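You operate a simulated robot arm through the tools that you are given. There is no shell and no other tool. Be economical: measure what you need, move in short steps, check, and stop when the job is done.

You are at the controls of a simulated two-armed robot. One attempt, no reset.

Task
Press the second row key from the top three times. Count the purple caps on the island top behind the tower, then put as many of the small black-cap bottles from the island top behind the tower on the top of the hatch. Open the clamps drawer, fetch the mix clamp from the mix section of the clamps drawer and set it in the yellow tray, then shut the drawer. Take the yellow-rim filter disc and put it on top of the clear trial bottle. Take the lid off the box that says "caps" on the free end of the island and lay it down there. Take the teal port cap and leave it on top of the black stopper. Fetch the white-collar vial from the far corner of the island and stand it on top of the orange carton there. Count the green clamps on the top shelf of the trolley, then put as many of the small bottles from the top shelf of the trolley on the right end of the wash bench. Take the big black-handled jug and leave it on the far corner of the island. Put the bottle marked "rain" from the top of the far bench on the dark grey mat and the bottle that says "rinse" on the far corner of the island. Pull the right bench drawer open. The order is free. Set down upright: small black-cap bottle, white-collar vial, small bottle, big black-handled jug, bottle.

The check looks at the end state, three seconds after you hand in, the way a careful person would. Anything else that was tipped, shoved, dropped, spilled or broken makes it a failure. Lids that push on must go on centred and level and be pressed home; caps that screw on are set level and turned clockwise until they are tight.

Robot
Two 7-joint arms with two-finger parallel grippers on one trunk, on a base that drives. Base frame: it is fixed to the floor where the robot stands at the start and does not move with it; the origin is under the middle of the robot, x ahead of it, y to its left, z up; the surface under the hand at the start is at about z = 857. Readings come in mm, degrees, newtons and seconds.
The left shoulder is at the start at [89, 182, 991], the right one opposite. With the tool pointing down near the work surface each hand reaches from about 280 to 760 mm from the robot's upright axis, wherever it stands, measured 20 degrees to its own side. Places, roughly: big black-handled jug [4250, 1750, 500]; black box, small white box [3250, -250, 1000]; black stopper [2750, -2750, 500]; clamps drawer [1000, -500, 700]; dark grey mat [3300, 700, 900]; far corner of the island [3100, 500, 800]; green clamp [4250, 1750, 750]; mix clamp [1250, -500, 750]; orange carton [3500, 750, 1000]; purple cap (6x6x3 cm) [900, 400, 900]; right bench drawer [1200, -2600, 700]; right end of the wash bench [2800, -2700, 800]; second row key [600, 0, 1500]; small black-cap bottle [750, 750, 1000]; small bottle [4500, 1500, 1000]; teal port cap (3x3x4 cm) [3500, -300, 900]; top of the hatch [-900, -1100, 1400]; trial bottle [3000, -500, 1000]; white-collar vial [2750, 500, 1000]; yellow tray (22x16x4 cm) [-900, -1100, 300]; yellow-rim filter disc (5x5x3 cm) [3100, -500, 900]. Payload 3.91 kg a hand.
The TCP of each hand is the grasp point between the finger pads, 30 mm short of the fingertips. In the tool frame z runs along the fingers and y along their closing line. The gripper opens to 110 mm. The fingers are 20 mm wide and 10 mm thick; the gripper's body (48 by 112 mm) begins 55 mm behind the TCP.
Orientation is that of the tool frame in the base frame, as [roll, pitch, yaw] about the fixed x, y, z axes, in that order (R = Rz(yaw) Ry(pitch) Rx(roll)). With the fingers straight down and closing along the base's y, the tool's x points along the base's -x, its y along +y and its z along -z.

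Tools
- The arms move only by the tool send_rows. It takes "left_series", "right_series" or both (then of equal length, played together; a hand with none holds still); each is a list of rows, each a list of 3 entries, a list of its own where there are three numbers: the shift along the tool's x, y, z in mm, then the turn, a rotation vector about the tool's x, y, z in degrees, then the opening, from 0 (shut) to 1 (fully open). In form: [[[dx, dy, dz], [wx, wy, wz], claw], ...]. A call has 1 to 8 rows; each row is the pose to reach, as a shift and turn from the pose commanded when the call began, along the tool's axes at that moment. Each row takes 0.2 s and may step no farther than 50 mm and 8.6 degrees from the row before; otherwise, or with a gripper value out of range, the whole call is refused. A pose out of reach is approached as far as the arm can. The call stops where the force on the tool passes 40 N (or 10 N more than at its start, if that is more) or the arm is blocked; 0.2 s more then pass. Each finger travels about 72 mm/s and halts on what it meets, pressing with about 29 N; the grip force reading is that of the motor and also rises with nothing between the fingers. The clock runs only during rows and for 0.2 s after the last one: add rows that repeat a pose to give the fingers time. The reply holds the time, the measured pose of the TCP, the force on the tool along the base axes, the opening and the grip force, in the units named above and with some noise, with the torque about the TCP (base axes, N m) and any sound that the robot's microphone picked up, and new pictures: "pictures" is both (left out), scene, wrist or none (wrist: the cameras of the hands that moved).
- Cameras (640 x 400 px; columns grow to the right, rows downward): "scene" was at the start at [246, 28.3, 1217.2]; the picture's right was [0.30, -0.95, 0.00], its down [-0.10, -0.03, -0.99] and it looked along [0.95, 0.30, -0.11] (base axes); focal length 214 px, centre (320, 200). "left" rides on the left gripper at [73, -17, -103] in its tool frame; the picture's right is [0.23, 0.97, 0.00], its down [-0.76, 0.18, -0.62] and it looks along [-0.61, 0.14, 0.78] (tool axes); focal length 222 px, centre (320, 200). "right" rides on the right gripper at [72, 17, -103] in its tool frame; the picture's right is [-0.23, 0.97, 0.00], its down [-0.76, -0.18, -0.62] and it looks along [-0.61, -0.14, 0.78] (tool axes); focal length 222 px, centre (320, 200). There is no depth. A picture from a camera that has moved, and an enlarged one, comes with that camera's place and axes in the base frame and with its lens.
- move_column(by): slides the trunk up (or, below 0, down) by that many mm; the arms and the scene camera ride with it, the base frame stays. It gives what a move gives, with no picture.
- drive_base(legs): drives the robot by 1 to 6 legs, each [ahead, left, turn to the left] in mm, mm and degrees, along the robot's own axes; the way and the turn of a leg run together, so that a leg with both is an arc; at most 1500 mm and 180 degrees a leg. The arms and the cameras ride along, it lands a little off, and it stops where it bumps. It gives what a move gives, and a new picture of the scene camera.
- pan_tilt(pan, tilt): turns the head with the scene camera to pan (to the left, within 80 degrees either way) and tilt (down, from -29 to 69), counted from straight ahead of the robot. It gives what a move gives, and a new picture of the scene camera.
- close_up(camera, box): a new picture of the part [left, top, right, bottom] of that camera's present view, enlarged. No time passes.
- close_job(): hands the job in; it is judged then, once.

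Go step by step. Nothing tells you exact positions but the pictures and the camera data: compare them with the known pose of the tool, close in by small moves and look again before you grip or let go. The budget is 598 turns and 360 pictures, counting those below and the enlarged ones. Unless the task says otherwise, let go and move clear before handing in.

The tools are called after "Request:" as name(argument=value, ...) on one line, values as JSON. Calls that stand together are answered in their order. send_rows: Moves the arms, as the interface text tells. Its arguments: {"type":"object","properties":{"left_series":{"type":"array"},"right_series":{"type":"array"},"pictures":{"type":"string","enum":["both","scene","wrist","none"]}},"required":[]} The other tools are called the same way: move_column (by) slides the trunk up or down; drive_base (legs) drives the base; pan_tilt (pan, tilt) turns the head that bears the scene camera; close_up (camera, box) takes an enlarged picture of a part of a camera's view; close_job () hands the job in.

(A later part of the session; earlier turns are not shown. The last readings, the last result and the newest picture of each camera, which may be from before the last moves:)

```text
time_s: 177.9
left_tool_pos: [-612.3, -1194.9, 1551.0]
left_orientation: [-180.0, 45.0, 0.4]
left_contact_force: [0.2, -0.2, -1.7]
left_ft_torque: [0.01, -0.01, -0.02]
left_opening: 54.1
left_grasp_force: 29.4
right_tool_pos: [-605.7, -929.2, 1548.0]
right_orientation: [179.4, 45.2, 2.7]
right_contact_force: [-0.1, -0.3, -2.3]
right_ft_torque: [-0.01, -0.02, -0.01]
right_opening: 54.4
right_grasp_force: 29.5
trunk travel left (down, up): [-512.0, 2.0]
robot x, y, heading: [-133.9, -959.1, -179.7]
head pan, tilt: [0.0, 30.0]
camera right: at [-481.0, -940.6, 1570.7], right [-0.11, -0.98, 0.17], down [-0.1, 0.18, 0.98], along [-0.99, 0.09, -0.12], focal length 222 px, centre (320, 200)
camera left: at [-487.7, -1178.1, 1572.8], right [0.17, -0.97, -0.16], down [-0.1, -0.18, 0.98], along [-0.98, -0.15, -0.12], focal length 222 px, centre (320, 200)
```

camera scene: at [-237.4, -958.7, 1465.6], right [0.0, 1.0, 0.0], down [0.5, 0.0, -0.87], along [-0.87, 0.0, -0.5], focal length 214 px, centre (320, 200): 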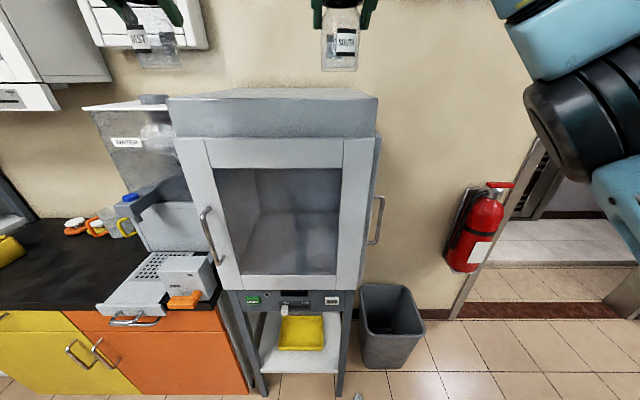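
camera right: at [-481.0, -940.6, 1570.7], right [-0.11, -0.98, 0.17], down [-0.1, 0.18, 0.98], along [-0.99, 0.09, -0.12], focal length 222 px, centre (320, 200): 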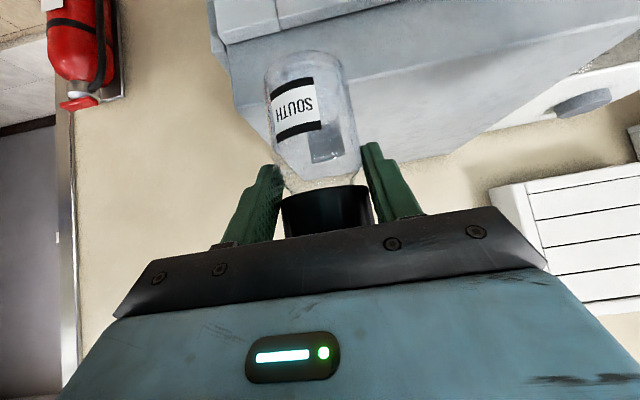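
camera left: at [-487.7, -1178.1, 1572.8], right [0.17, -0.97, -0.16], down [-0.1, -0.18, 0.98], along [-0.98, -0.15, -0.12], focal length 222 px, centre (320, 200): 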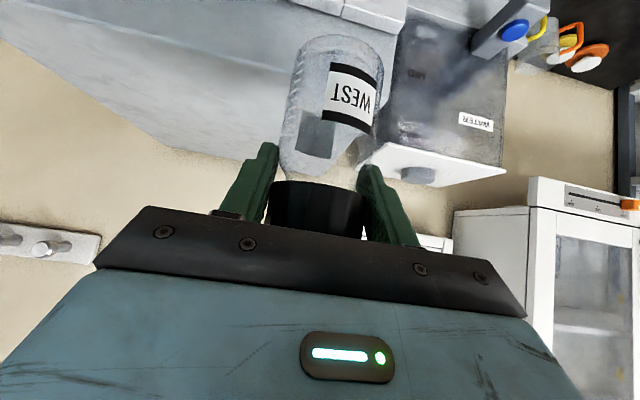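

Hatch top spans y −1247…−846, front edge x≈−690. Advance 145 mm and 15 mm to the right.

Request:
drive_base(legs=[[145, -15, 0]])

Request:
send_rows(left_series=[[[7, 0, 7], [0, 0, 0], 0.3], [[14, 0, 14], [0, 0, 0], 0.3], [[20, 0, 20], [0, 0, 0], 0.3]], right_series=[[[7, 0, 7], [0, 0, 0], 0.3], [[14, 0, 14], [0, 0, 0], 0.3], [[20, 0, 20], [0, 0, 0], 0.3]], pictures="wrist")

```text
time_s: 179.3
left_tool_pos: [-753.3, -1179.2, 1554.0]
left_orientation: [-179.7, 45.4, 0.3]
left_contact_force: [0.3, -0.3, -1.8]
left_ft_torque: [0.0, 0.01, 0.01]
left_opening: 54.1
left_grasp_force: 29.5
right_tool_pos: [-746.8, -914.0, 1549.6]
right_orientation: [179.4, 45.3, 2.7]
right_contact_force: [-0.2, 0.5, -1.8]
right_ft_torque: [-0.02, 0.0, 0.03]
right_opening: 54.5
right_grasp_force: 28.7
trunk travel left (down, up): [-512.0, 2.0]
robot x, y, heading: [-279.2, -945.7, -179.8]
head pan, tilt: [0.0, 30.0]
camera scene: at [-379.6, -943.7, 1465.9], right [0.0, 1.0, 0.0], down [0.5, 0.0, -0.87], along [-0.87, 0.0, -0.5], focal length 214 px, centre (320, 200)
```

scene: 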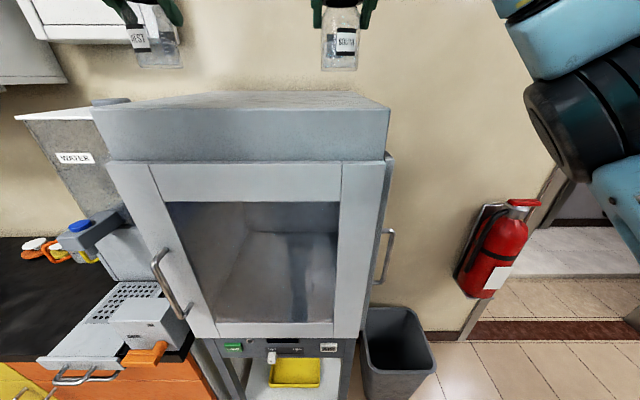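

```text
time_s: 180.1
left_tool_pos: [-759.1, -1179.6, 1522.4]
left_orientation: [-179.7, 45.1, 0.4]
left_contact_force: [0.4, 0.9, -1.7]
left_ft_torque: [0.01, -0.02, 0.02]
left_opening: 54.2
left_grasp_force: 29.4
right_tool_pos: [-751.6, -915.2, 1518.8]
right_orientation: [179.4, 45.1, 2.6]
right_contact_force: [-1.1, -0.9, -1.6]
right_ft_torque: [0.01, -0.06, 0.0]
right_opening: 54.4
right_grasp_force: 29.0
trunk travel left (down, up): [-512.0, 2.0]
robot x, y, heading: [-278.2, -941.8, -180.1]
head pan, tilt: [0.0, 30.0]
camera right: at [-627.7, -925.7, 1542.4], right [-0.11, -0.98, 0.17], down [-0.1, 0.18, 0.98], along [-0.99, 0.09, -0.12], focal length 222 px, centre (320, 200)
camera left: at [-634.3, -1162.9, 1544.1], right [0.16, -0.97, -0.16], down [-0.1, -0.18, 0.98], along [-0.98, -0.15, -0.12], focal length 222 px, centre (320, 200)
```

right: 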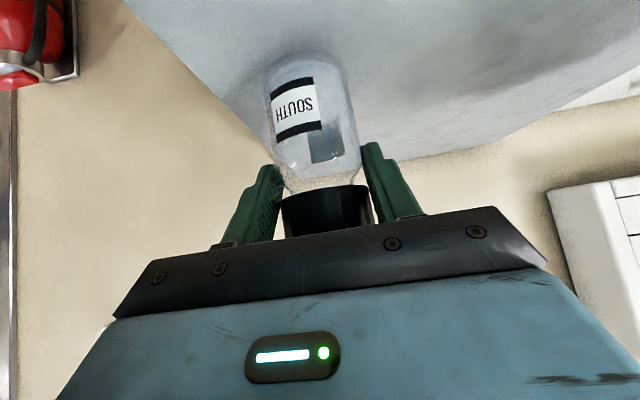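
left: 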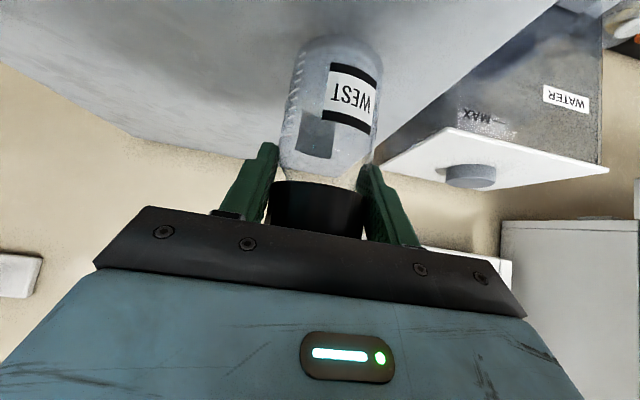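

Lower gently until contact.

Request:
send_rows(left_series=[[[3, 0, 3], [0, 0, 0], 0.3], [[6, 0, 6], [0, 0, 0], 0.3], [[8, 0, 8], [0, 0, 0], 0.3], [[10, 0, 10], [0, 0, 0], 0.3]], right_series=[[[2, 0, 2], [0, 0, 0], 0.3], [[4, 0, 4], [0, 0, 0], 0.3], [[6, 0, 6], [0, 0, 0], 0.3], [[8, 0, 8], [0, 0, 0], 0.3]], pictures="none")

```text
time_s: 181.1
left_tool_pos: [-756.3, -1179.6, 1510.2]
left_orientation: [-179.8, 45.1, 0.4]
left_contact_force: [-0.1, -0.2, -1.4]
left_ft_torque: [0.0, 0.0, -0.04]
left_opening: 54.3
left_grasp_force: 29.0
right_tool_pos: [-749.1, -915.7, 1509.1]
right_orientation: [179.5, 45.2, 2.5]
right_contact_force: [0.5, -0.2, -1.8]
right_ft_torque: [0.01, -0.01, 0.0]
right_opening: 54.5
right_grasp_force: 29.3
trunk travel left (down, up): [-512.0, 2.0]
robot x, y, heading: [-280.6, -941.8, -180.0]
head pan, tilt: [0.0, 30.0]
```

Request:
send_rows(left_series=[[[2, 0, 2], [0, 0, 0], 0.3], [[4, 0, 4], [0, 0, 0], 0.3], [[6, 0, 6], [0, 0, 0], 0.3]], right_series=[[[2, 0, 2], [0, 0, 0], 0.3], [[4, 0, 4], [0, 0, 0], 0.3], [[6, 0, 6], [0, 0, 0], 0.3]], pictures="none")

```text
time_s: 181.9
left_tool_pos: [-754.9, -1178.5, 1504.3]
left_orientation: [-179.6, 45.7, 0.5]
left_contact_force: [-7.8, -1.7, 20.6]
left_ft_torque: [-0.14, 0.07, -0.03]
left_opening: 54.5
left_grasp_force: 29.1
right_tool_pos: [-747.1, -914.5, 1504.3]
right_orientation: [179.1, 45.6, 2.5]
right_contact_force: [-4.2, -0.9, 20.3]
right_ft_torque: [0.03, 0.16, 0.07]
right_opening: 54.3
right_grasp_force: 29.1
trunk travel left (down, up): [-512.0, 2.0]
robot x, y, heading: [-278.7, -945.7, -180.0]
head pan, tilt: [0.0, 30.0]
```

Contact on both. Release and withdraw along the fingers.

Request:
send_rows(left_series=[[[0, 0, 0], [0, 0, 0], 0.75], [[0, 0, 0], [0, 0, 0], 0.75], [[0, 0, 0], [0, 0, 0], 0.75], [[0, 0, -30], [0, 0, 0], 0.75], [[0, 0, -70], [0, 0, 0], 0.75], [[0, 0, -110], [0, 0, 0], 0.75]], right_series=[[[0, 0, 0], [0, 0, 0], 0.75], [[0, 0, 0], [0, 0, 0], 0.75], [[0, 0, 0], [0, 0, 0], 0.75], [[0, 0, -30], [0, 0, 0], 0.75], [[0, 0, -70], [0, 0, 0], 0.75], [[0, 0, -110], [0, 0, 0], 0.75]], pictures="both")

```text
time_s: 183.3
left_tool_pos: [-676.8, -1178.0, 1579.4]
left_orientation: [-179.7, 45.3, 0.3]
left_contact_force: [0.2, 0.6, 0.9]
left_ft_torque: [-0.01, 0.01, 0.02]
left_opening: 82.7
left_grasp_force: 0.0
right_tool_pos: [-667.6, -909.4, 1578.8]
right_orientation: [179.4, 45.4, 2.7]
right_contact_force: [0.1, -0.3, -0.5]
right_ft_torque: [-0.01, 0.03, 0.01]
right_opening: 82.8
right_grasp_force: 0.0
trunk travel left (down, up): [-512.0, 2.0]
robot x, y, heading: [-277.0, -944.7, -179.7]
head pan, tilt: [0.0, 30.0]
camera scene: at [-379.7, -943.6, 1465.8], right [0.0, 1.0, 0.0], down [0.5, 0.0, -0.87], along [-0.87, 0.0, -0.5], focal length 214 px, centre (320, 200)
camera right: at [-543.7, -920.3, 1600.3], right [-0.11, -0.98, 0.17], down [-0.1, 0.18, 0.98], along [-0.99, 0.09, -0.12], focal length 222 px, centre (320, 200)
camera left: at [-552.8, -1160.9, 1599.5], right [0.16, -0.97, -0.16], down [-0.09, -0.18, 0.98], along [-0.98, -0.14, -0.12], focal length 222 px, centre (320, 200)
```

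scene: 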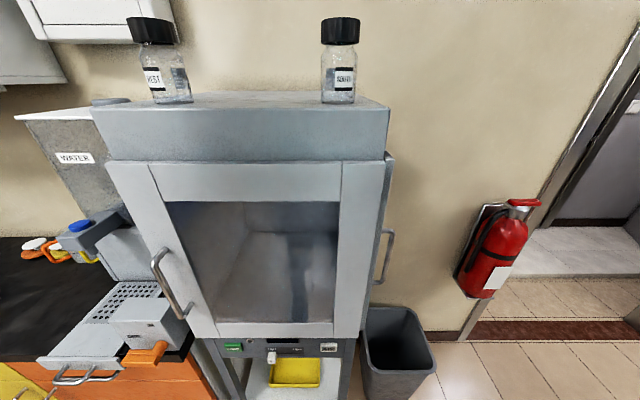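
right: 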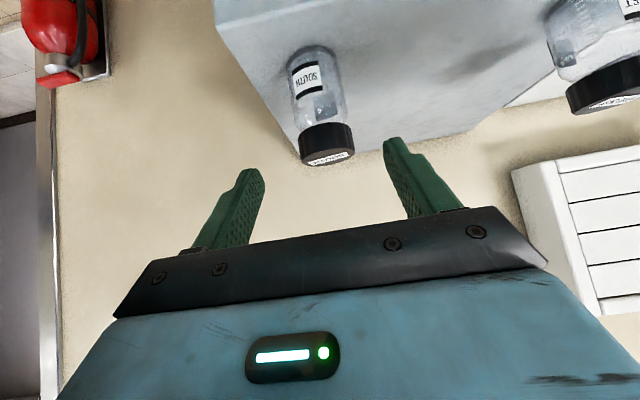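
left: 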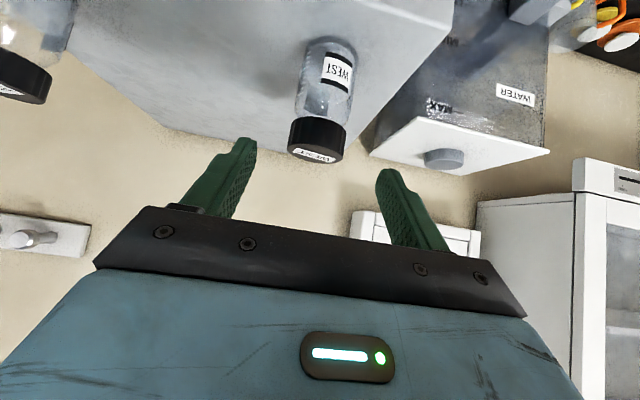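

Both bottles stand well on the hatch. Now back away and go to the clamps drawer on the island's right side.

Request:
drive_base(legs=[[-600, 0, 0]])

Request:
move_column(by=-200)

Request:
send_rows(left_series=[[[0, 0, 0], [0, 7.5, 0], 0.75], [[0, 0, 0], [0, 15, 0], 0.75], [[0, 0, 0], [0, 22.5, 0], 0.75], [[0, 0, 0], [0, 30, 0], 0.75], [[0, 0, 0], [0, 37.5, 0], 0.75], [[0, 0, 0], [0, 45, 0], 0.75]], right_series=[[[0, 0, 0], [0, 7.5, 0], 0.75], [[0, 0, 0], [0, 15, 0], 0.75], [[0, 0, 0], [0, 22.5, 0], 0.75], [[0, 0, 0], [0, 30, 0], 0.75], [[0, 0, 0], [0, 37.5, 0], 0.75], [[0, 0, 0], [0, 45, 0], 0.75]], pictures="none")

Request:
drive_base(legs=[[-150, 150, 0], [0, 0, -90]])

```text
time_s: 186.8
left_tool_pos: [-66.1, -1177.0, 1578.0]
left_orientation: [-179.8, 45.0, 0.0]
left_contact_force: [-0.3, 0.4, 0.2]
left_ft_torque: [-0.02, 0.01, 0.0]
left_opening: 82.5
left_grasp_force: 0.0
right_tool_pos: [-55.0, -908.4, 1576.7]
right_orientation: [179.4, 45.2, 2.2]
right_contact_force: [-0.7, 0.7, 0.1]
right_ft_torque: [-0.02, 0.02, 0.04]
right_opening: 82.4
right_grasp_force: 0.0
trunk travel left (down, up): [-512.0, 2.0]
robot x, y, heading: [340.3, -945.9, 179.9]
head pan, tilt: [0.0, 30.0]
camera scene: at [234.6, -944.3, 1465.3], right [0.0, 1.0, 0.0], down [0.5, 0.0, -0.87], along [-0.87, 0.0, -0.5], focal length 214 px, centre (320, 200)
```

scene: 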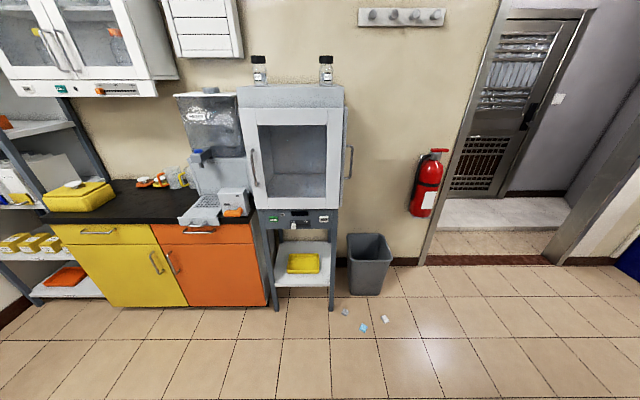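

```text
time_s: 188.9
left_tool_pos: [-64.6, -1176.0, 1378.2]
left_orientation: [-179.8, 45.1, 0.0]
left_contact_force: [0.0, 0.2, -0.6]
left_ft_torque: [0.0, -0.04, -0.02]
left_opening: 82.6
left_grasp_force: 0.0
right_tool_pos: [-103.4, -893.1, 1354.3]
right_orientation: [175.8, 39.1, -1.8]
right_contact_force: [0.1, 0.0, 0.1]
right_ft_torque: [-0.02, -0.03, 0.02]
right_opening: 82.6
right_grasp_force: 0.0
trunk travel left (down, up): [-312.0, 202.0]
robot x, y, heading: [338.7, -947.5, 179.7]
head pan, tilt: [0.0, 30.0]
```

```text
time_s: 190.3
left_tool_pos: [-38.9, -1193.8, 1294.9]
left_orientation: [-179.7, 0.2, -0.1]
left_contact_force: [0.5, -0.5, 0.0]
left_ft_torque: [-0.01, -0.01, 0.01]
left_opening: 82.6
left_grasp_force: 0.1
left hand out of reach, approached as far as the arm can: row 3, 4, 5, 6
right_tool_pos: [-82.7, -915.0, 1249.9]
right_orientation: [178.8, -4.0, 2.9]
right_contact_force: [-0.1, 0.5, -0.7]
right_ft_torque: [0.02, 0.0, -0.01]
right_opening: 82.6
right_grasp_force: 0.1
right hand out of reach, approached as far as the arm can: row 1, 2, 3, 4, 5, 6
trunk travel left (down, up): [-312.0, 202.0]
robot x, y, heading: [339.1, -940.7, 179.8]
head pan, tilt: [0.0, 30.0]
```

```text
time_s: 196.1
left_tool_pos: [237.9, -717.3, 1295.1]
left_orientation: [-179.6, 0.3, -89.9]
left_contact_force: [-0.2, 0.0, -0.2]
left_ft_torque: [-0.02, -0.03, -0.02]
left_opening: 82.5
left_grasp_force: 0.0
right_tool_pos: [517.6, -673.3, 1249.3]
right_orientation: [178.9, -4.0, -86.8]
right_contact_force: [-0.4, -0.2, 0.3]
right_ft_torque: [0.02, -0.04, 0.01]
right_opening: 82.6
right_grasp_force: 0.0
trunk travel left (down, up): [-312.0, 202.0]
robot x, y, heading: [488.7, -1096.5, 90.1]
head pan, tilt: [0.0, 30.0]
camera scene: at [488.8, -861.8, 1241.2], right [1.0, 0.0, 0.0], down [0.0, -0.5, -0.87], along [0.0, 0.87, -0.5], focal length 214 px, centre (320, 200)
```

scene: 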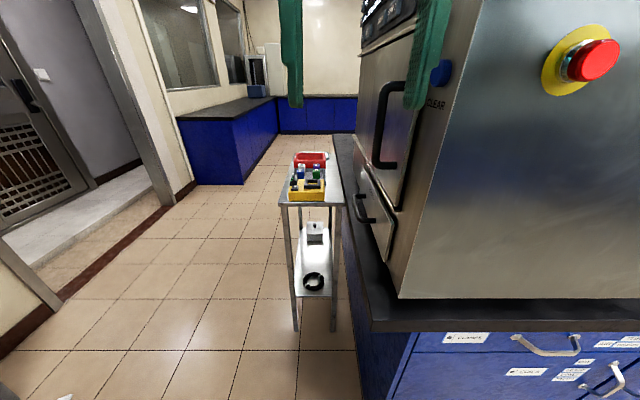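

Drawers are on this side. Move along the island to face the clamps drawer.

Request:
drive_base(legs=[[-120, -480, 0]])

Request:
pan_tilt(pan=0, tilt=40)

```text
time_s: 200.9
left_tool_pos: [730.1, -834.3, 1295.3]
left_orientation: [-179.7, 0.3, -90.0]
left_contact_force: [0.4, 0.4, -0.2]
left_ft_torque: [0.0, -0.01, -0.01]
left_opening: 82.2
left_grasp_force: 0.1
right_tool_pos: [1009.8, -791.0, 1249.5]
right_orientation: [178.8, -3.9, -87.1]
right_contact_force: [-0.1, -0.3, -0.6]
right_ft_torque: [0.01, 0.02, 0.04]
right_opening: 82.3
right_grasp_force: 0.1
trunk travel left (down, up): [-312.0, 202.0]
robot x, y, heading: [981.2, -1213.7, 89.6]
head pan, tilt: [0.0, 30.0]
camera scene: at [980.1, -979.0, 1241.2], right [1.0, 0.0, 0.0], down [0.0, -0.5, -0.87], along [0.0, 0.87, -0.5], focal length 214 px, centre (320, 200)
```

scene: 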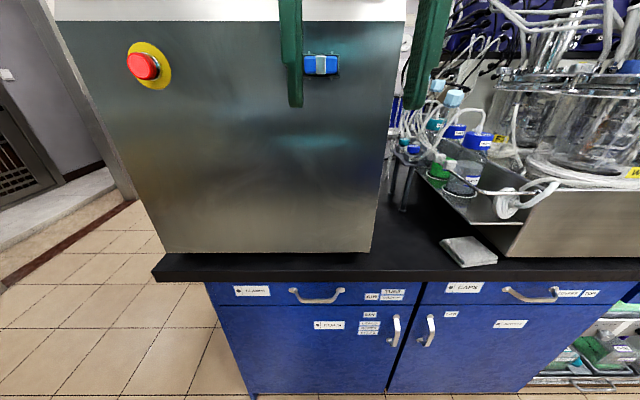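

```text
time_s: 201.7
left_tool_pos: [731.9, -832.4, 1295.2]
left_orientation: [-179.7, 0.3, -90.1]
left_contact_force: [0.3, -0.7, 0.4]
left_ft_torque: [-0.01, 0.02, 0.04]
left_opening: 82.4
left_grasp_force: 0.1
right_tool_pos: [1010.5, -790.0, 1247.3]
right_orientation: [178.8, -4.0, -87.1]
right_contact_force: [0.6, 8.7, -9.3]
right_ft_torque: [-0.25, 0.07, 0.04]
right_opening: 82.5
right_grasp_force: 0.1
trunk travel left (down, up): [-312.0, 202.0]
robot x, y, heading: [980.7, -1215.3, 89.8]
head pan, tilt: [0.0, 40.0]
camera scene: at [979.9, -982.9, 1229.3], right [1.0, 0.0, 0.0], down [0.0, -0.61, -0.79], along [0.0, 0.79, -0.61], focal length 214 px, centre (320, 200)
```

scene: 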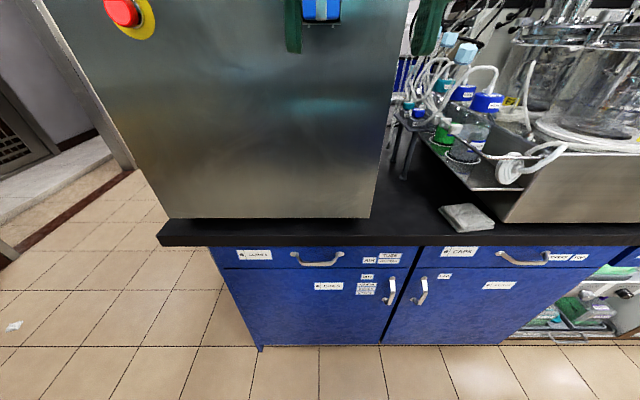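

Request:
close_up(camera="scene", box=[200, 235, 600, 335])

Request:
send_rows(right_series=[[[0, 0, 0], [0, 0, 0], 0.75]], pictures="none")

```text
1.60 times, centred on (400, 285) of scene
camera zoom: at [979.9, -982.9, 1229.3], right [1.0, 0.0, 0.0], down [0.0, -0.61, -0.79], along [0.0, 0.79, -0.61], focal length 343 px, centre (192, 64)
```

zoom: 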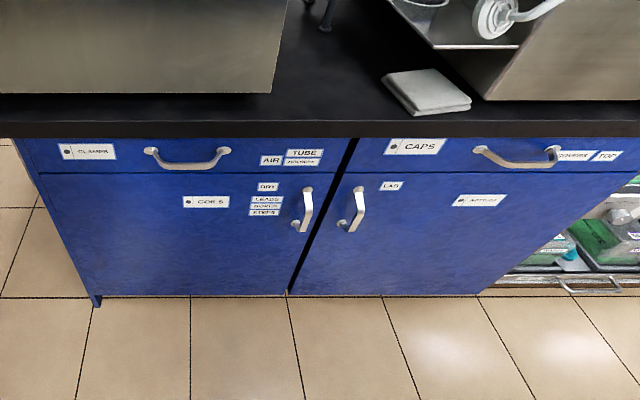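

```text
time_s: 202.1
left_tool_pos: [728.8, -833.4, 1294.9]
left_orientation: [-179.7, 0.2, -90.1]
left_contact_force: [-0.6, -0.2, 0.6]
left_ft_torque: [-0.03, 0.04, 0.0]
left_opening: 82.4
left_grasp_force: 0.0
right_tool_pos: [1010.8, -790.1, 1248.9]
right_orientation: [178.8, -4.0, -87.1]
right_contact_force: [0.8, 11.7, -7.4]
right_ft_torque: [-0.72, 0.08, 0.05]
right_opening: 82.7
right_grasp_force: 0.1
trunk travel left (down, up): [-312.0, 202.0]
robot x, y, heading: [981.3, -1210.6, 89.7]
head pan, tilt: [0.0, 40.0]
```

CLAMPS is the left top drawer with a horizontal handle near [975,-670,805]. I'll tilt the head up (right arm seems to touch it), lower the trunk, then orient the right hand horizontally with vertical closing.

Request:
pan_tilt(pan=0, tilt=25)

Request:
move_column(by=-150)

Request:
send_rows(right_series=[[[0, -10, 15], [1, 4, -3], 0.6], [[0, -20, 30], [1, 4, -3], 0.6], [[0, -30, 60], [1, 4, -3], 0.6], [[0, -40, 90], [1, 4, -3], 0.6]], left_series=[[[0, -20, 0], [0, 0, 0], 0.6], [[0, -40, 0], [0, 0, 0], 0.6], [[0, -40, 0], [0, 0, 0], 0.6], [[0, -40, 0], [0, 0, 0], 0.6]], pictures="scene")

```text
time_s: 202.8
left_tool_pos: [732.2, -833.7, 1295.8]
left_orientation: [-179.7, 0.3, -90.0]
left_contact_force: [0.2, 0.0, 0.3]
left_ft_torque: [-0.01, 0.02, 0.01]
left_opening: 82.4
left_grasp_force: 0.1
right_tool_pos: [1009.7, -791.4, 1249.8]
right_orientation: [178.9, -3.9, -87.0]
right_contact_force: [0.1, -0.3, 0.8]
right_ft_torque: [-0.05, 0.02, 0.01]
right_opening: 82.6
right_grasp_force: 0.0
trunk travel left (down, up): [-312.0, 202.0]
robot x, y, heading: [980.7, -1210.9, 89.9]
head pan, tilt: [0.0, 25.0]
camera scene: at [980.0, -977.3, 1249.1], right [1.0, 0.0, 0.0], down [0.0, -0.42, -0.91], along [0.0, 0.91, -0.42], focal length 214 px, centre (320, 200)
```

scene: 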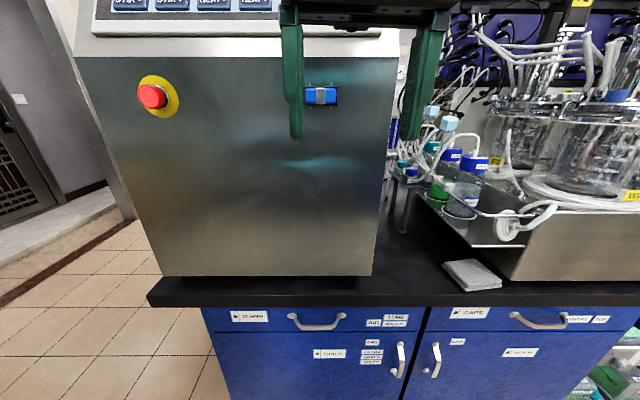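

```text
time_s: 204.6
left_tool_pos: [730.2, -835.3, 1144.6]
left_orientation: [-179.7, 0.4, -89.9]
left_contact_force: [0.3, 0.2, -0.1]
left_ft_torque: [0.0, 0.02, 0.01]
left_opening: 82.5
left_grasp_force: 0.0
right_tool_pos: [1011.4, -739.8, 1053.7]
right_orientation: [178.2, -10.9, -87.1]
right_contact_force: [0.6, 0.2, -0.8]
right_ft_torque: [0.02, 0.0, -0.03]
right_opening: 82.2
right_grasp_force: 0.1
trunk travel left (down, up): [-162.0, 352.0]
robot x, y, heading: [977.9, -1209.0, 89.8]
head pan, tilt: [0.0, 25.0]
```

```text
time_s: 205.6
left_tool_pos: [771.5, -833.4, 1145.0]
left_orientation: [-179.6, 0.4, -90.0]
left_contact_force: [0.0, -0.3, -0.2]
left_ft_torque: [-0.01, -0.01, -0.01]
left_opening: 66.2
left_grasp_force: 0.1
right_tool_pos: [1051.0, -755.2, 962.2]
right_orientation: [178.3, -14.8, -83.8]
right_contact_force: [-0.2, 0.4, -1.1]
right_ft_torque: [0.0, -0.02, -0.02]
right_opening: 66.2
right_grasp_force: 0.1
trunk travel left (down, up): [-162.0, 352.0]
robot x, y, heading: [980.9, -1208.7, 89.6]
head pan, tilt: [0.0, 25.0]
camera scene: at [980.5, -927.6, 1088.1], right [1.0, 0.0, 0.0], down [0.0, -0.42, -0.91], along [0.0, 0.91, -0.42], focal length 214 px, centre (320, 200)
```

scene: 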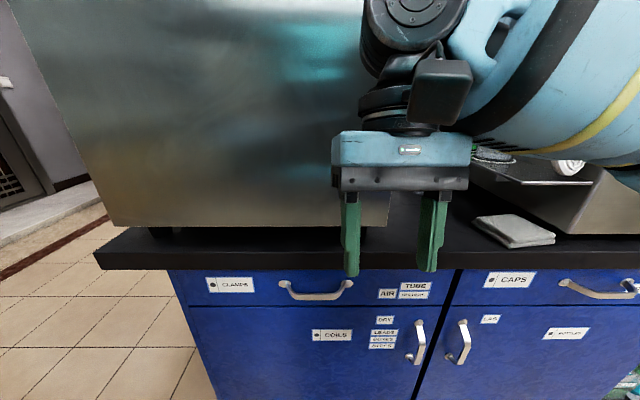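

I'll back off 150 mm for room and rotate the right hand to point forward.

Request:
drive_base(legs=[[-150, 0, 0]])

Request:
send_rows(right_series=[[[0, 0, 0], [0, -8.5, 0], 0.6], [[0, 0, 0], [0, -17, 0], 0.6], [[0, 0, 0], [0, -25.5, 0], 0.6], [[0, 0, 0], [0, -34, 0], 0.6], [[0, 0, 0], [0, -42.5, 0], 0.6], [[0, 0, 0], [0, -51, 0], 0.6], [[0, 0, 0], [0, -59.5, 0], 0.6], [[0, 0, 0], [0, -68, 0], 0.6]], pictures="none")

```text
time_s: 206.9
left_tool_pos: [769.5, -984.5, 1145.5]
left_orientation: [-179.6, 0.4, -90.0]
left_contact_force: [-0.6, 0.1, -0.6]
left_ft_torque: [0.01, 0.02, 0.01]
left_opening: 66.0
left_grasp_force: 0.1
right_tool_pos: [1050.5, -907.9, 962.7]
right_orientation: [178.5, -14.9, -83.8]
right_contact_force: [-0.3, -0.2, 0.2]
right_ft_torque: [0.03, -0.04, -0.02]
right_opening: 66.3
right_grasp_force: 0.0
trunk travel left (down, up): [-162.0, 352.0]
robot x, y, heading: [980.3, -1363.3, 90.0]
head pan, tilt: [0.0, 25.0]
camera scene: at [979.9, -1078.5, 1088.4], right [1.0, 0.0, 0.0], down [0.0, -0.42, -0.91], along [0.0, 0.91, -0.42], focal length 214 px, centre (320, 200)
```

scene: 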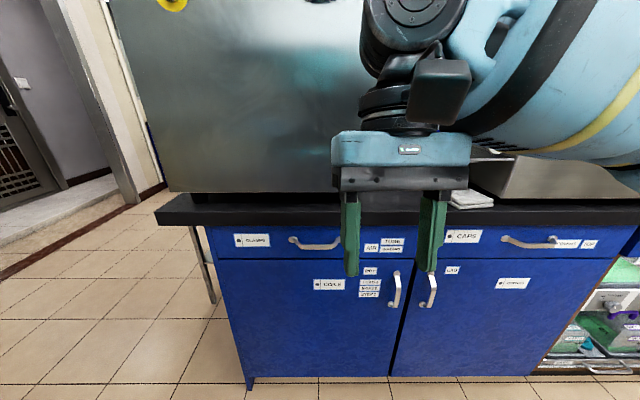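

```text
time_s: 208.8
left_tool_pos: [770.1, -982.6, 1144.5]
left_orientation: [-179.6, 0.4, -90.0]
left_contact_force: [-1.0, -0.9, -0.8]
left_ft_torque: [-0.03, 0.01, 0.03]
left_opening: 66.0
left_grasp_force: 0.1
right_tool_pos: [1052.6, -903.8, 961.5]
right_orientation: [177.0, 52.8, -87.3]
right_contact_force: [-0.3, 0.4, 0.4]
right_ft_torque: [0.01, 0.01, 0.0]
right_opening: 66.0
right_grasp_force: 0.0
trunk travel left (down, up): [-162.0, 352.0]
robot x, y, heading: [979.4, -1365.8, 89.8]
head pan, tilt: [0.0, 25.0]
```

Handle triangulates to ≈[970,-634,750]. Finish pitching to horizontal while lowering and centring.

Request:
send_rows(right_series=[[[20, 16, 15], [0, -7.4, 0], 0.6], [[40, 32, 30], [0, -14.8, 0], 0.6], [[60, 48, 45], [0, -22.2, 0], 0.6], [[80, 64, 60], [0, -29.6, 0], 0.6], [[80, 80, 60], [0, -37, 0], 0.6]], pictures="none")

Request:
send_rows(right_series=[[[0, 0, 0], [0, 0, 8.5], 0.6], [[0, 0, 0], [0, 0, 17], 0.6], [[0, 0, 0], [0, 0, 25.5], 0.6], [[0, 0, 0], [0, 0, 34], 0.6], [[0, 0, 0], [0, 0, 42.5], 0.6], [[0, 0, 0], [0, 0, 51], 0.6], [[0, 0, 0], [0, 0, 59.5], 0.6], [[0, 0, 0], [0, 0, 68], 0.6]], pictures="scene")

```text
time_s: 209.8
left_tool_pos: [768.1, -984.2, 1145.5]
left_orientation: [-179.6, 0.5, -89.9]
left_contact_force: [0.0, -0.3, 0.3]
left_ft_torque: [0.03, -0.02, 0.02]
left_opening: 65.7
left_grasp_force: 0.0
right_tool_pos: [999.2, -899.5, 957.8]
right_orientation: [104.6, 71.4, -161.2]
right_contact_force: [0.7, 0.0, -0.2]
right_ft_torque: [-0.03, -0.02, -0.01]
right_opening: 66.0
right_grasp_force: 0.2
trunk travel left (down, up): [-162.0, 352.0]
robot x, y, heading: [982.8, -1363.3, 89.7]
head pan, tilt: [0.0, 25.0]
stopped in row 4 (right hand): the arm was blocked; the commanded pose is now the measured one
```

```text
time_s: 211.6
left_tool_pos: [770.5, -982.5, 1145.3]
left_orientation: [-179.6, 0.5, -90.1]
left_contact_force: [-0.4, 0.9, 0.0]
left_ft_torque: [0.0, -0.02, 0.0]
left_opening: 66.1
left_grasp_force: 0.1
right_tool_pos: [1005.6, -865.5, 961.6]
right_orientation: [94.7, 3.8, -174.5]
right_contact_force: [0.6, -0.3, 0.9]
right_ft_torque: [-0.01, -0.03, 0.0]
right_opening: 65.8
right_grasp_force: 0.0
right hand out of reach, approached as far as the arm can: row 6, 7, 8
trunk travel left (down, up): [-162.0, 352.0]
robot x, y, heading: [979.6, -1363.7, 89.8]
head pan, tilt: [0.0, 25.0]
camera scene: at [980.0, -1077.5, 1088.0], right [1.0, 0.0, 0.0], down [0.0, -0.42, -0.91], along [0.0, 0.91, -0.42], focal length 214 px, centre (320, 200)
```

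scene: 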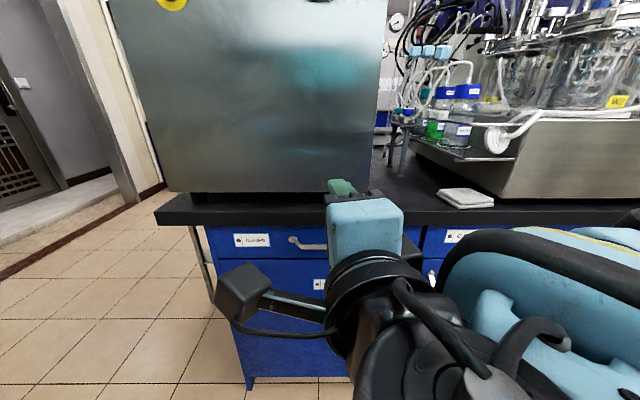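

The hand now points forward with vertical closing. Lower it to handle height (z≈752) and x≈970.

Request:
send_rows(right_series=[[[7, -35, 0], [0, 0, 0], 0.6], [[14, -70, 0], [0, 0, 0], 0.6], [[21, -105, 0], [0, 0, 0], 0.6], [[28, -140, 0], [0, 0, 0], 0.6], [[35, -175, 0], [0, 0, 0], 0.6], [[35, -210, 0], [0, 0, 0], 0.6]], pictures="both")

```text
time_s: 212.9
left_tool_pos: [770.0, -984.1, 1146.1]
left_orientation: [-179.6, 0.5, -90.0]
left_contact_force: [0.4, -0.8, 0.0]
left_ft_torque: [-0.04, 0.01, -0.01]
left_opening: 66.1
left_grasp_force: 0.0
right_tool_pos: [988.2, -885.4, 750.5]
right_orientation: [94.5, 3.9, -174.8]
right_contact_force: [0.7, 0.3, -0.1]
right_ft_torque: [0.03, -0.03, 0.01]
right_opening: 66.1
right_grasp_force: 0.1
right hand out of reach, approached as far as the arm can: row 1, 2
trunk travel left (down, up): [-162.0, 352.0]
robot x, y, heading: [980.8, -1360.9, 89.8]
head pan, tilt: [0.0, 25.0]
camera scene: at [979.9, -1078.0, 1088.3], right [1.0, 0.0, 0.0], down [0.0, -0.42, -0.91], along [0.0, 0.91, -0.42], focal length 214 px, centre (320, 200)
camera right: at [923.2, -993.7, 771.2], right [0.15, 0.09, 0.98], down [0.82, -0.56, -0.07], along [0.55, 0.82, -0.16], focal length 222 px, centre (320, 200)
```

scene: 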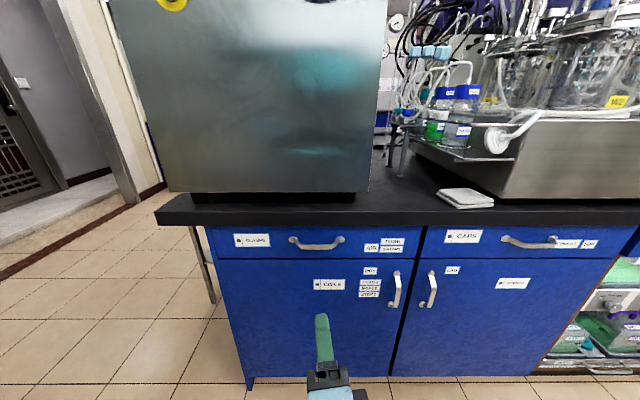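
right: 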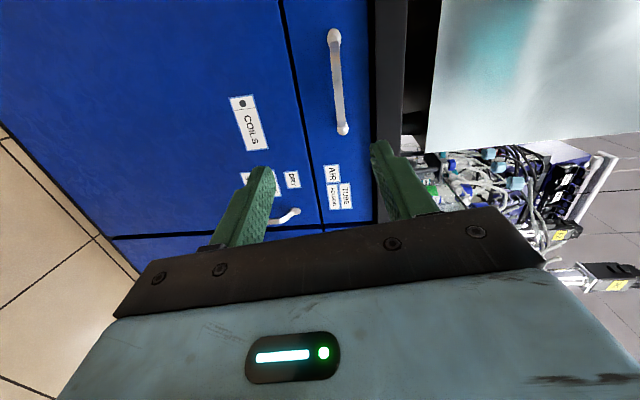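

Handle centre at ≈[962,-634,756]. Drive 100 mm forward, then advance the hand.

Request:
drive_base(legs=[[110, 0, 0]])

Request:
send_rows(right_series=[[[0, 4, 25], [0, 0, 0], 0.5], [[0, 8, 50], [0, 0, 0], 0.5], [[1, 12, 70], [0, 0, 0], 0.5]], pictures="both")

```text
time_s: 214.2
left_tool_pos: [770.5, -870.4, 1144.9]
left_orientation: [-179.5, 0.4, -89.8]
left_contact_force: [-0.6, -0.4, -0.3]
left_ft_torque: [-0.05, -0.05, -0.02]
left_opening: 66.4
left_grasp_force: 0.1
right_tool_pos: [987.3, -771.9, 748.9]
right_orientation: [94.7, 3.8, -174.5]
right_contact_force: [-0.7, -0.5, 0.2]
right_ft_torque: [0.0, -0.01, 0.02]
right_opening: 65.9
right_grasp_force: 0.0
trunk travel left (down, up): [-162.0, 352.0]
robot x, y, heading: [979.8, -1245.4, 90.1]
head pan, tilt: [0.0, 25.0]
camera scene: at [979.3, -964.5, 1088.0], right [1.0, 0.0, 0.0], down [0.0, -0.42, -0.91], along [0.0, 0.91, -0.42], focal length 214 px, centre (320, 200)
```

scene: 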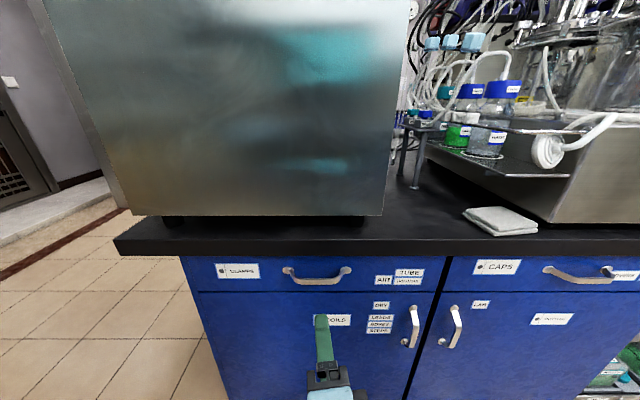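

```text
time_s: 215.0
left_tool_pos: [768.9, -870.7, 1146.9]
left_orientation: [-179.6, 0.5, -89.9]
left_contact_force: [0.2, -0.1, -0.8]
left_ft_torque: [0.01, 0.0, -0.02]
left_opening: 66.0
left_grasp_force: 0.1
right_tool_pos: [979.3, -700.8, 755.3]
right_orientation: [94.7, 3.9, -174.5]
right_contact_force: [-1.2, -0.8, -0.6]
right_ft_torque: [0.02, -0.01, -0.01]
right_opening: 55.1
right_grasp_force: 0.1
trunk travel left (down, up): [-162.0, 352.0]
robot x, y, heading: [978.9, -1247.5, 89.9]
head pan, tilt: [0.0, 25.0]
camera scene: at [979.2, -965.2, 1088.2], right [1.0, 0.0, 0.0], down [0.0, -0.42, -0.91], along [0.0, 0.91, -0.42], focal length 214 px, centre (320, 200)
camera right: at [915.2, -809.9, 777.0], right [0.15, 0.09, 0.98], down [0.83, -0.56, -0.07], along [0.54, 0.82, -0.16], focal length 222 px, centre (320, 200)
```

scene: 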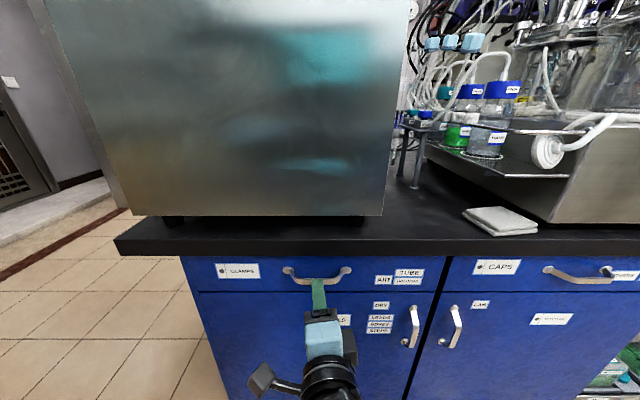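
right: 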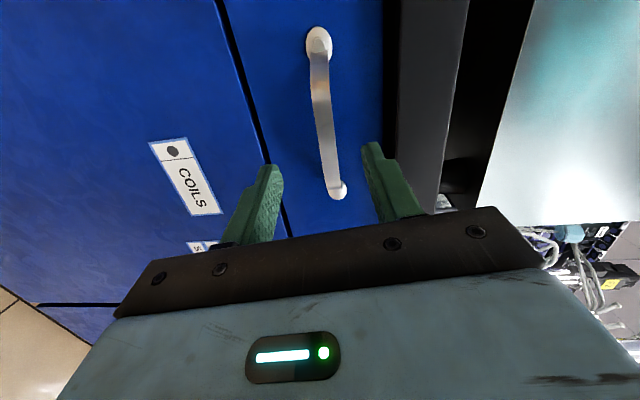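

Bar lies between the fingers. Advance 50 mm and close.

Request:
send_rows(right_series=[[[-1, 2, 17], [0, 0, 0], 0.5], [[-3, 5, 35], [0, 0, 0], 0.5], [[-4, 6, 50], [0, 0, 0], 0.5], [[-4, 6, 50], [0, 0, 0], 0.2], [[-4, 6, 50], [0, 0, 0], 0], [[-4, 6, 50], [0, 0, 0], 0], [[-4, 6, 50], [0, 0, 0], 0]], pictures="wrist")

```text
time_s: 216.2
left_tool_pos: [767.2, -874.0, 1147.0]
left_orientation: [-179.6, 0.5, -89.7]
left_contact_force: [0.2, -0.5, 0.5]
left_ft_torque: [-0.02, -0.02, 0.06]
left_opening: 65.9
left_grasp_force: 0.0
right_tool_pos: [993.0, -653.0, 757.4]
right_orientation: [91.7, 9.3, -174.7]
right_contact_force: [-11.4, 6.3, 51.2]
right_ft_torque: [0.38, 0.53, -0.63]
right_opening: 13.4
right_grasp_force: 26.3
trunk travel left (down, up): [-162.0, 352.0]
robot x, y, heading: [979.2, -1248.4, 89.9]
head pan, tilt: [0.0, 25.0]
stopped in row 5 (right hand): the force on the tool passed its limit at 44 N (the readings are from after the stop); the commanded pose is now the measured one
camera right: at [927.3, -762.8, 765.9], right [0.06, 0.03, 1.0], down [0.83, -0.55, -0.03], along [0.55, 0.83, -0.06], focal length 222 px, centre (320, 200)
```

right: 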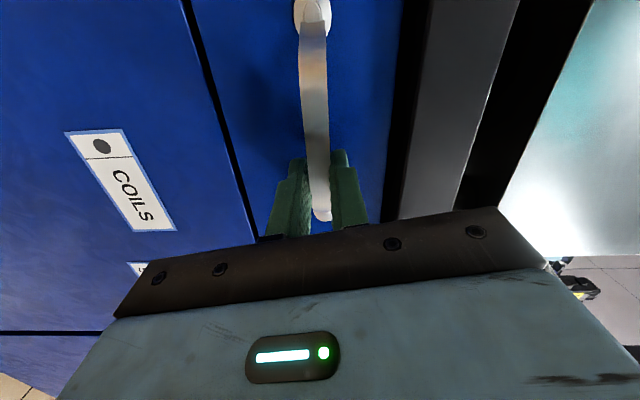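

Gripped the bar (13 mm). Relieve the vertical force, then pull by backing the base.

Request:
send_rows(right_series=[[[0, 4, 0], [0, 0, 0], 0], [[0, 6, 0], [0, 0, 0], 0]], pictures="none")

```text
time_s: 216.6
left_tool_pos: [766.9, -871.4, 1143.8]
left_orientation: [-179.6, 0.3, -89.7]
left_contact_force: [0.1, -0.9, 0.2]
left_ft_torque: [-0.02, 0.0, -0.02]
left_opening: 66.2
left_grasp_force: 0.1
right_tool_pos: [992.8, -650.9, 756.3]
right_orientation: [90.8, 11.0, -174.1]
right_contact_force: [-9.5, 2.8, 14.8]
right_ft_torque: [0.23, 0.91, 0.46]
right_opening: 13.6
right_grasp_force: 44.5
trunk travel left (down, up): [-162.0, 352.0]
robot x, y, heading: [979.0, -1250.3, 90.4]
head pan, tilt: [0.0, 25.0]
stopped in row 2 (right hand): the force on the tool passed its limit at 65 N (the readings are from after the stop); the commanded pose is now the measured one
```

Force is low now. Back the base to pull the drawer open.

Request:
drive_base(legs=[[-120, 0, 0]])

```text
time_s: 217.8
left_tool_pos: [767.1, -988.9, 1146.6]
left_orientation: [-179.5, 0.5, -89.5]
left_contact_force: [-0.1, 0.1, 0.3]
left_ft_torque: [0.04, -0.02, 0.0]
left_opening: 65.8
left_grasp_force: 0.0
right_tool_pos: [993.6, -764.6, 756.5]
right_orientation: [91.0, 11.3, -174.2]
right_contact_force: [-12.8, 1.0, 21.1]
right_ft_torque: [0.14, 1.01, -0.21]
right_opening: 13.5
right_grasp_force: 44.8
trunk travel left (down, up): [-162.0, 352.0]
robot x, y, heading: [975.7, -1366.4, 90.1]
head pan, tilt: [0.0, 25.0]
camera scene: at [976.7, -1081.9, 1088.7], right [1.0, 0.0, 0.0], down [0.0, -0.42, -0.91], along [0.0, 0.91, -0.42], focal length 214 px, centre (320, 200)
```

scene: 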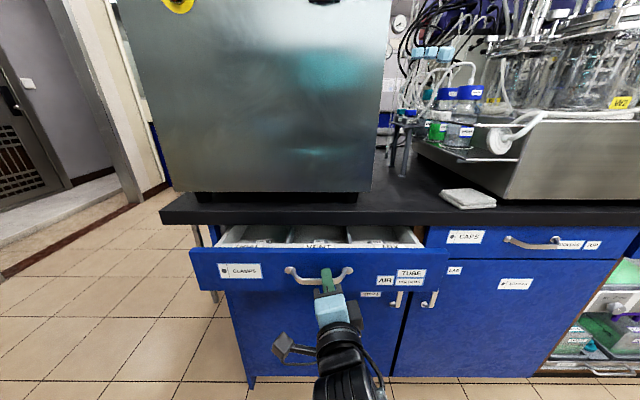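

The drawer opens. Pull further.

Request:
drive_base(legs=[[-160, 0, 0]])

Request:
close_up(camera="scene", box=[180, 180, 440, 300])

```text
time_s: 219.3
left_tool_pos: [767.2, -1149.1, 1145.5]
left_orientation: [-179.5, 0.3, -89.7]
left_contact_force: [0.2, -1.0, -0.2]
left_ft_torque: [0.02, 0.0, 0.04]
left_opening: 66.2
left_grasp_force: 0.0
right_tool_pos: [993.6, -927.4, 756.0]
right_orientation: [91.0, 11.3, -174.2]
right_contact_force: [-21.7, 0.2, 9.4]
right_ft_torque: [0.11, 1.02, 0.33]
right_opening: 13.6
right_grasp_force: 45.4
trunk travel left (down, up): [-162.0, 352.0]
robot x, y, heading: [982.4, -1527.3, 90.3]
head pan, tilt: [0.0, 25.0]
camera scene: at [976.9, -1242.6, 1088.5], right [1.0, 0.0, 0.0], down [0.0, -0.42, -0.91], along [0.0, 0.91, -0.42], focal length 214 px, centre (320, 200)
```

scene: 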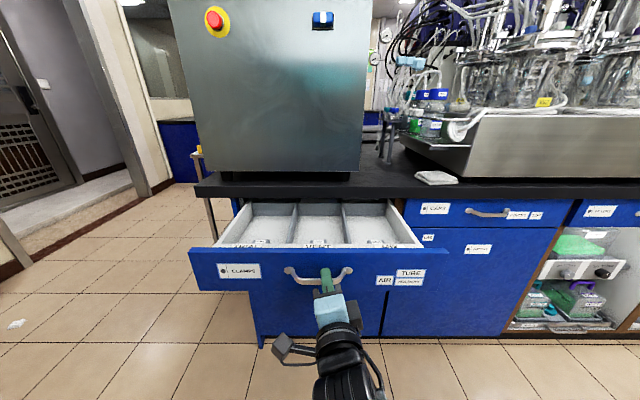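

```text
2.46 times, centred on (310, 240) of scene
camera zoom: at [976.9, -1242.6, 1088.5], right [1.0, 0.0, 0.0], down [0.0, -0.42, -0.91], along [0.0, 0.91, -0.42], focal length 528 px, centre (345, 102)
```

zoom: 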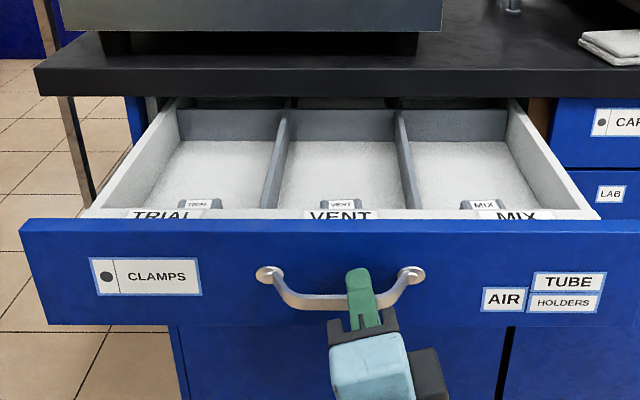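

Sections are TRIAL, VENT, MIX (right). Release the handle and withdraw.

Request:
send_rows(right_series=[[[0, 0, 0], [0, 0, 0], 0.4], [[0, 0, 0], [0, 0, 0], 0.4], [[0, 0, -3], [0, 0, 0], 0.4], [[0, 0, -40], [0, 0, 0], 0.4], [[0, 0, -80], [0, 0, 0], 0.4], [[0, 0, -110], [0, 0, 0], 0.4]], pictures="scene")

```text
time_s: 220.4
left_tool_pos: [769.0, -1148.8, 1146.1]
left_orientation: [-179.6, 0.4, -89.7]
left_contact_force: [0.2, -0.5, 0.8]
left_ft_torque: [-0.03, 0.02, 0.01]
left_opening: 65.9
left_grasp_force: 0.1
right_tool_pos: [1024.7, -985.3, 728.6]
right_orientation: [90.1, 22.7, -173.6]
right_contact_force: [-0.3, 0.3, -0.4]
right_ft_torque: [-0.01, 0.0, 0.04]
right_opening: 44.2
right_grasp_force: 0.0
trunk travel left (down, up): [-162.0, 352.0]
robot x, y, heading: [982.7, -1521.7, 90.0]
head pan, tilt: [0.0, 25.0]
stopped in row 5 (right hand): the arm was blocked; the commanded pose is now the measured one
camera scene: at [978.6, -1241.5, 1088.2], right [1.0, 0.0, 0.0], down [0.0, -0.42, -0.91], along [0.0, 0.91, -0.42], focal length 214 px, centre (320, 200)
```

scene: 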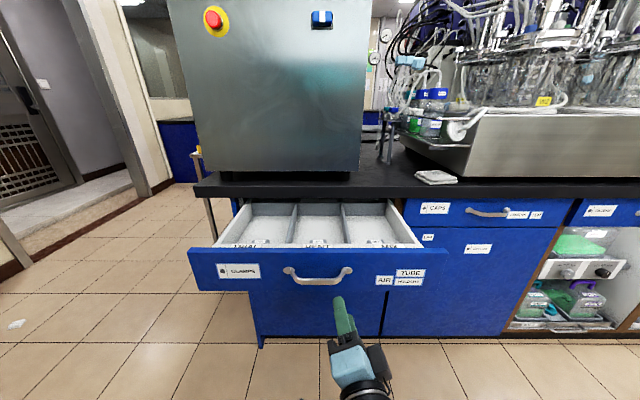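

Back off a bit and unroll the right hand.

Request:
drive_base(legs=[[-150, 0, 0]])

Request:
send_rows(right_series=[[[0, 10, 10], [0, 0, -8.5], 0.4], [[0, 20, 20], [0, 0, -17], 0.4], [[0, 30, 30], [0, 0, -25.5], 0.4], [[0, 40, 40], [0, 0, -34], 0.4], [[0, 50, 50], [0, 0, -42.5], 0.4], [[0, 60, 60], [0, 0, -51], 0.4], [[0, 70, 70], [0, 0, -59.5], 0.4], [[0, 80, 70], [0, 0, -68], 0.4]], pictures="none")

```text
time_s: 221.8
left_tool_pos: [768.4, -1300.0, 1145.1]
left_orientation: [-179.6, 0.4, -89.7]
left_contact_force: [-0.2, -0.5, -0.3]
left_ft_torque: [0.01, -0.03, 0.04]
left_opening: 65.8
left_grasp_force: 0.0
right_tool_pos: [1025.2, -1135.4, 728.6]
right_orientation: [90.0, 22.8, -173.6]
right_contact_force: [-0.3, -0.4, 0.8]
right_ft_torque: [-0.01, 0.0, 0.0]
right_opening: 43.9
right_grasp_force: 0.1
trunk travel left (down, up): [-162.0, 352.0]
robot x, y, heading: [982.0, -1674.8, 90.2]
head pan, tilt: [0.0, 25.0]
camera scene: at [978.7, -1392.4, 1088.4], right [1.0, 0.0, 0.0], down [0.0, -0.42, -0.91], along [0.0, 0.91, -0.42], focal length 214 px, centre (320, 200)
```

scene: 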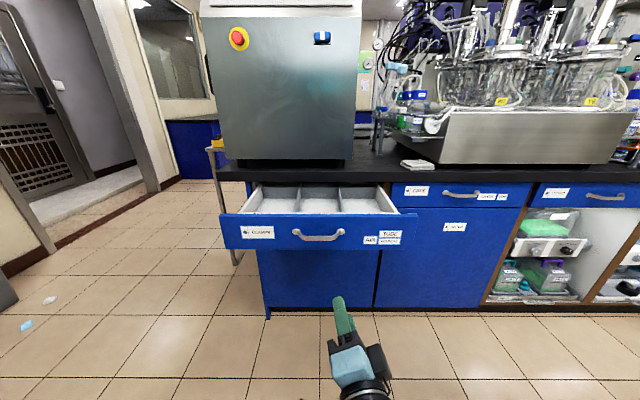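

```text
time_s: 223.8
left_tool_pos: [768.3, -1298.4, 1145.8]
left_orientation: [-179.7, 0.4, -89.6]
left_contact_force: [0.3, 0.1, 0.0]
left_ft_torque: [-0.01, -0.01, -0.03]
left_opening: 66.4
left_grasp_force: 0.0
right_tool_pos: [1007.2, -1062.0, 774.6]
right_orientation: [-97.1, 82.6, -1.8]
right_contact_force: [1.0, 0.0, 0.6]
right_ft_torque: [0.0, -0.01, 0.03]
right_opening: 44.0
right_grasp_force: 0.1
trunk travel left (down, up): [-162.0, 352.0]
robot x, y, heading: [981.3, -1679.0, 90.5]
head pan, tilt: [0.0, 25.0]
stopped in row 8 (right hand): the arm was blocked; the commanded pose is now the measured one
```

Now pitch back to pointing down while rising.

Request:
send_rows(right_series=[[[-25, -5, -3], [0, 8.5, 0], 0.4], [[-50, -10, -6], [0, 17, 0], 0.4], [[-75, -15, -9], [0, 25.5, 0], 0.4], [[-100, -20, -12], [0, 34, 0], 0.4], [[-125, -25, -15], [0, 42.5, 0], 0.4], [[-150, -30, -18], [0, 51, 0], 0.4], [[-175, -35, -21], [0, 59.5, 0], 0.4], [[-200, -40, -24], [0, 68, 0], 0.4]], pictures="scene")

```text
time_s: 225.8
left_tool_pos: [768.9, -1298.2, 1144.7]
left_orientation: [-179.6, 0.4, -89.6]
left_contact_force: [0.7, 0.0, -0.8]
left_ft_torque: [0.03, 0.02, -0.02]
left_opening: 65.9
left_grasp_force: 0.1
right_tool_pos: [1071.8, -948.3, 881.6]
right_orientation: [-172.9, 14.2, -88.1]
right_contact_force: [-0.6, 0.1, -0.2]
right_ft_torque: [0.03, 0.0, 0.03]
right_opening: 43.9
right_grasp_force: 0.2
right hand out of reach, approached as far as the arm can: row 5, 6, 7, 8
trunk travel left (down, up): [-162.0, 352.0]
robot x, y, heading: [979.1, -1679.1, 90.1]
head pan, tilt: [0.0, 25.0]
stopped in row 8 (right hand): the arm was blocked; the commanded pose is now the measured one
camera scene: at [978.9, -1392.1, 1088.3], right [1.0, 0.0, 0.0], down [0.0, -0.42, -0.91], along [0.0, 0.91, -0.42], focal length 214 px, centre (320, 200)
```

scene: 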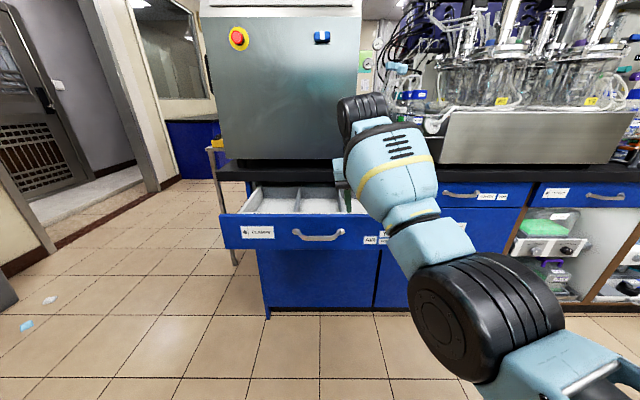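

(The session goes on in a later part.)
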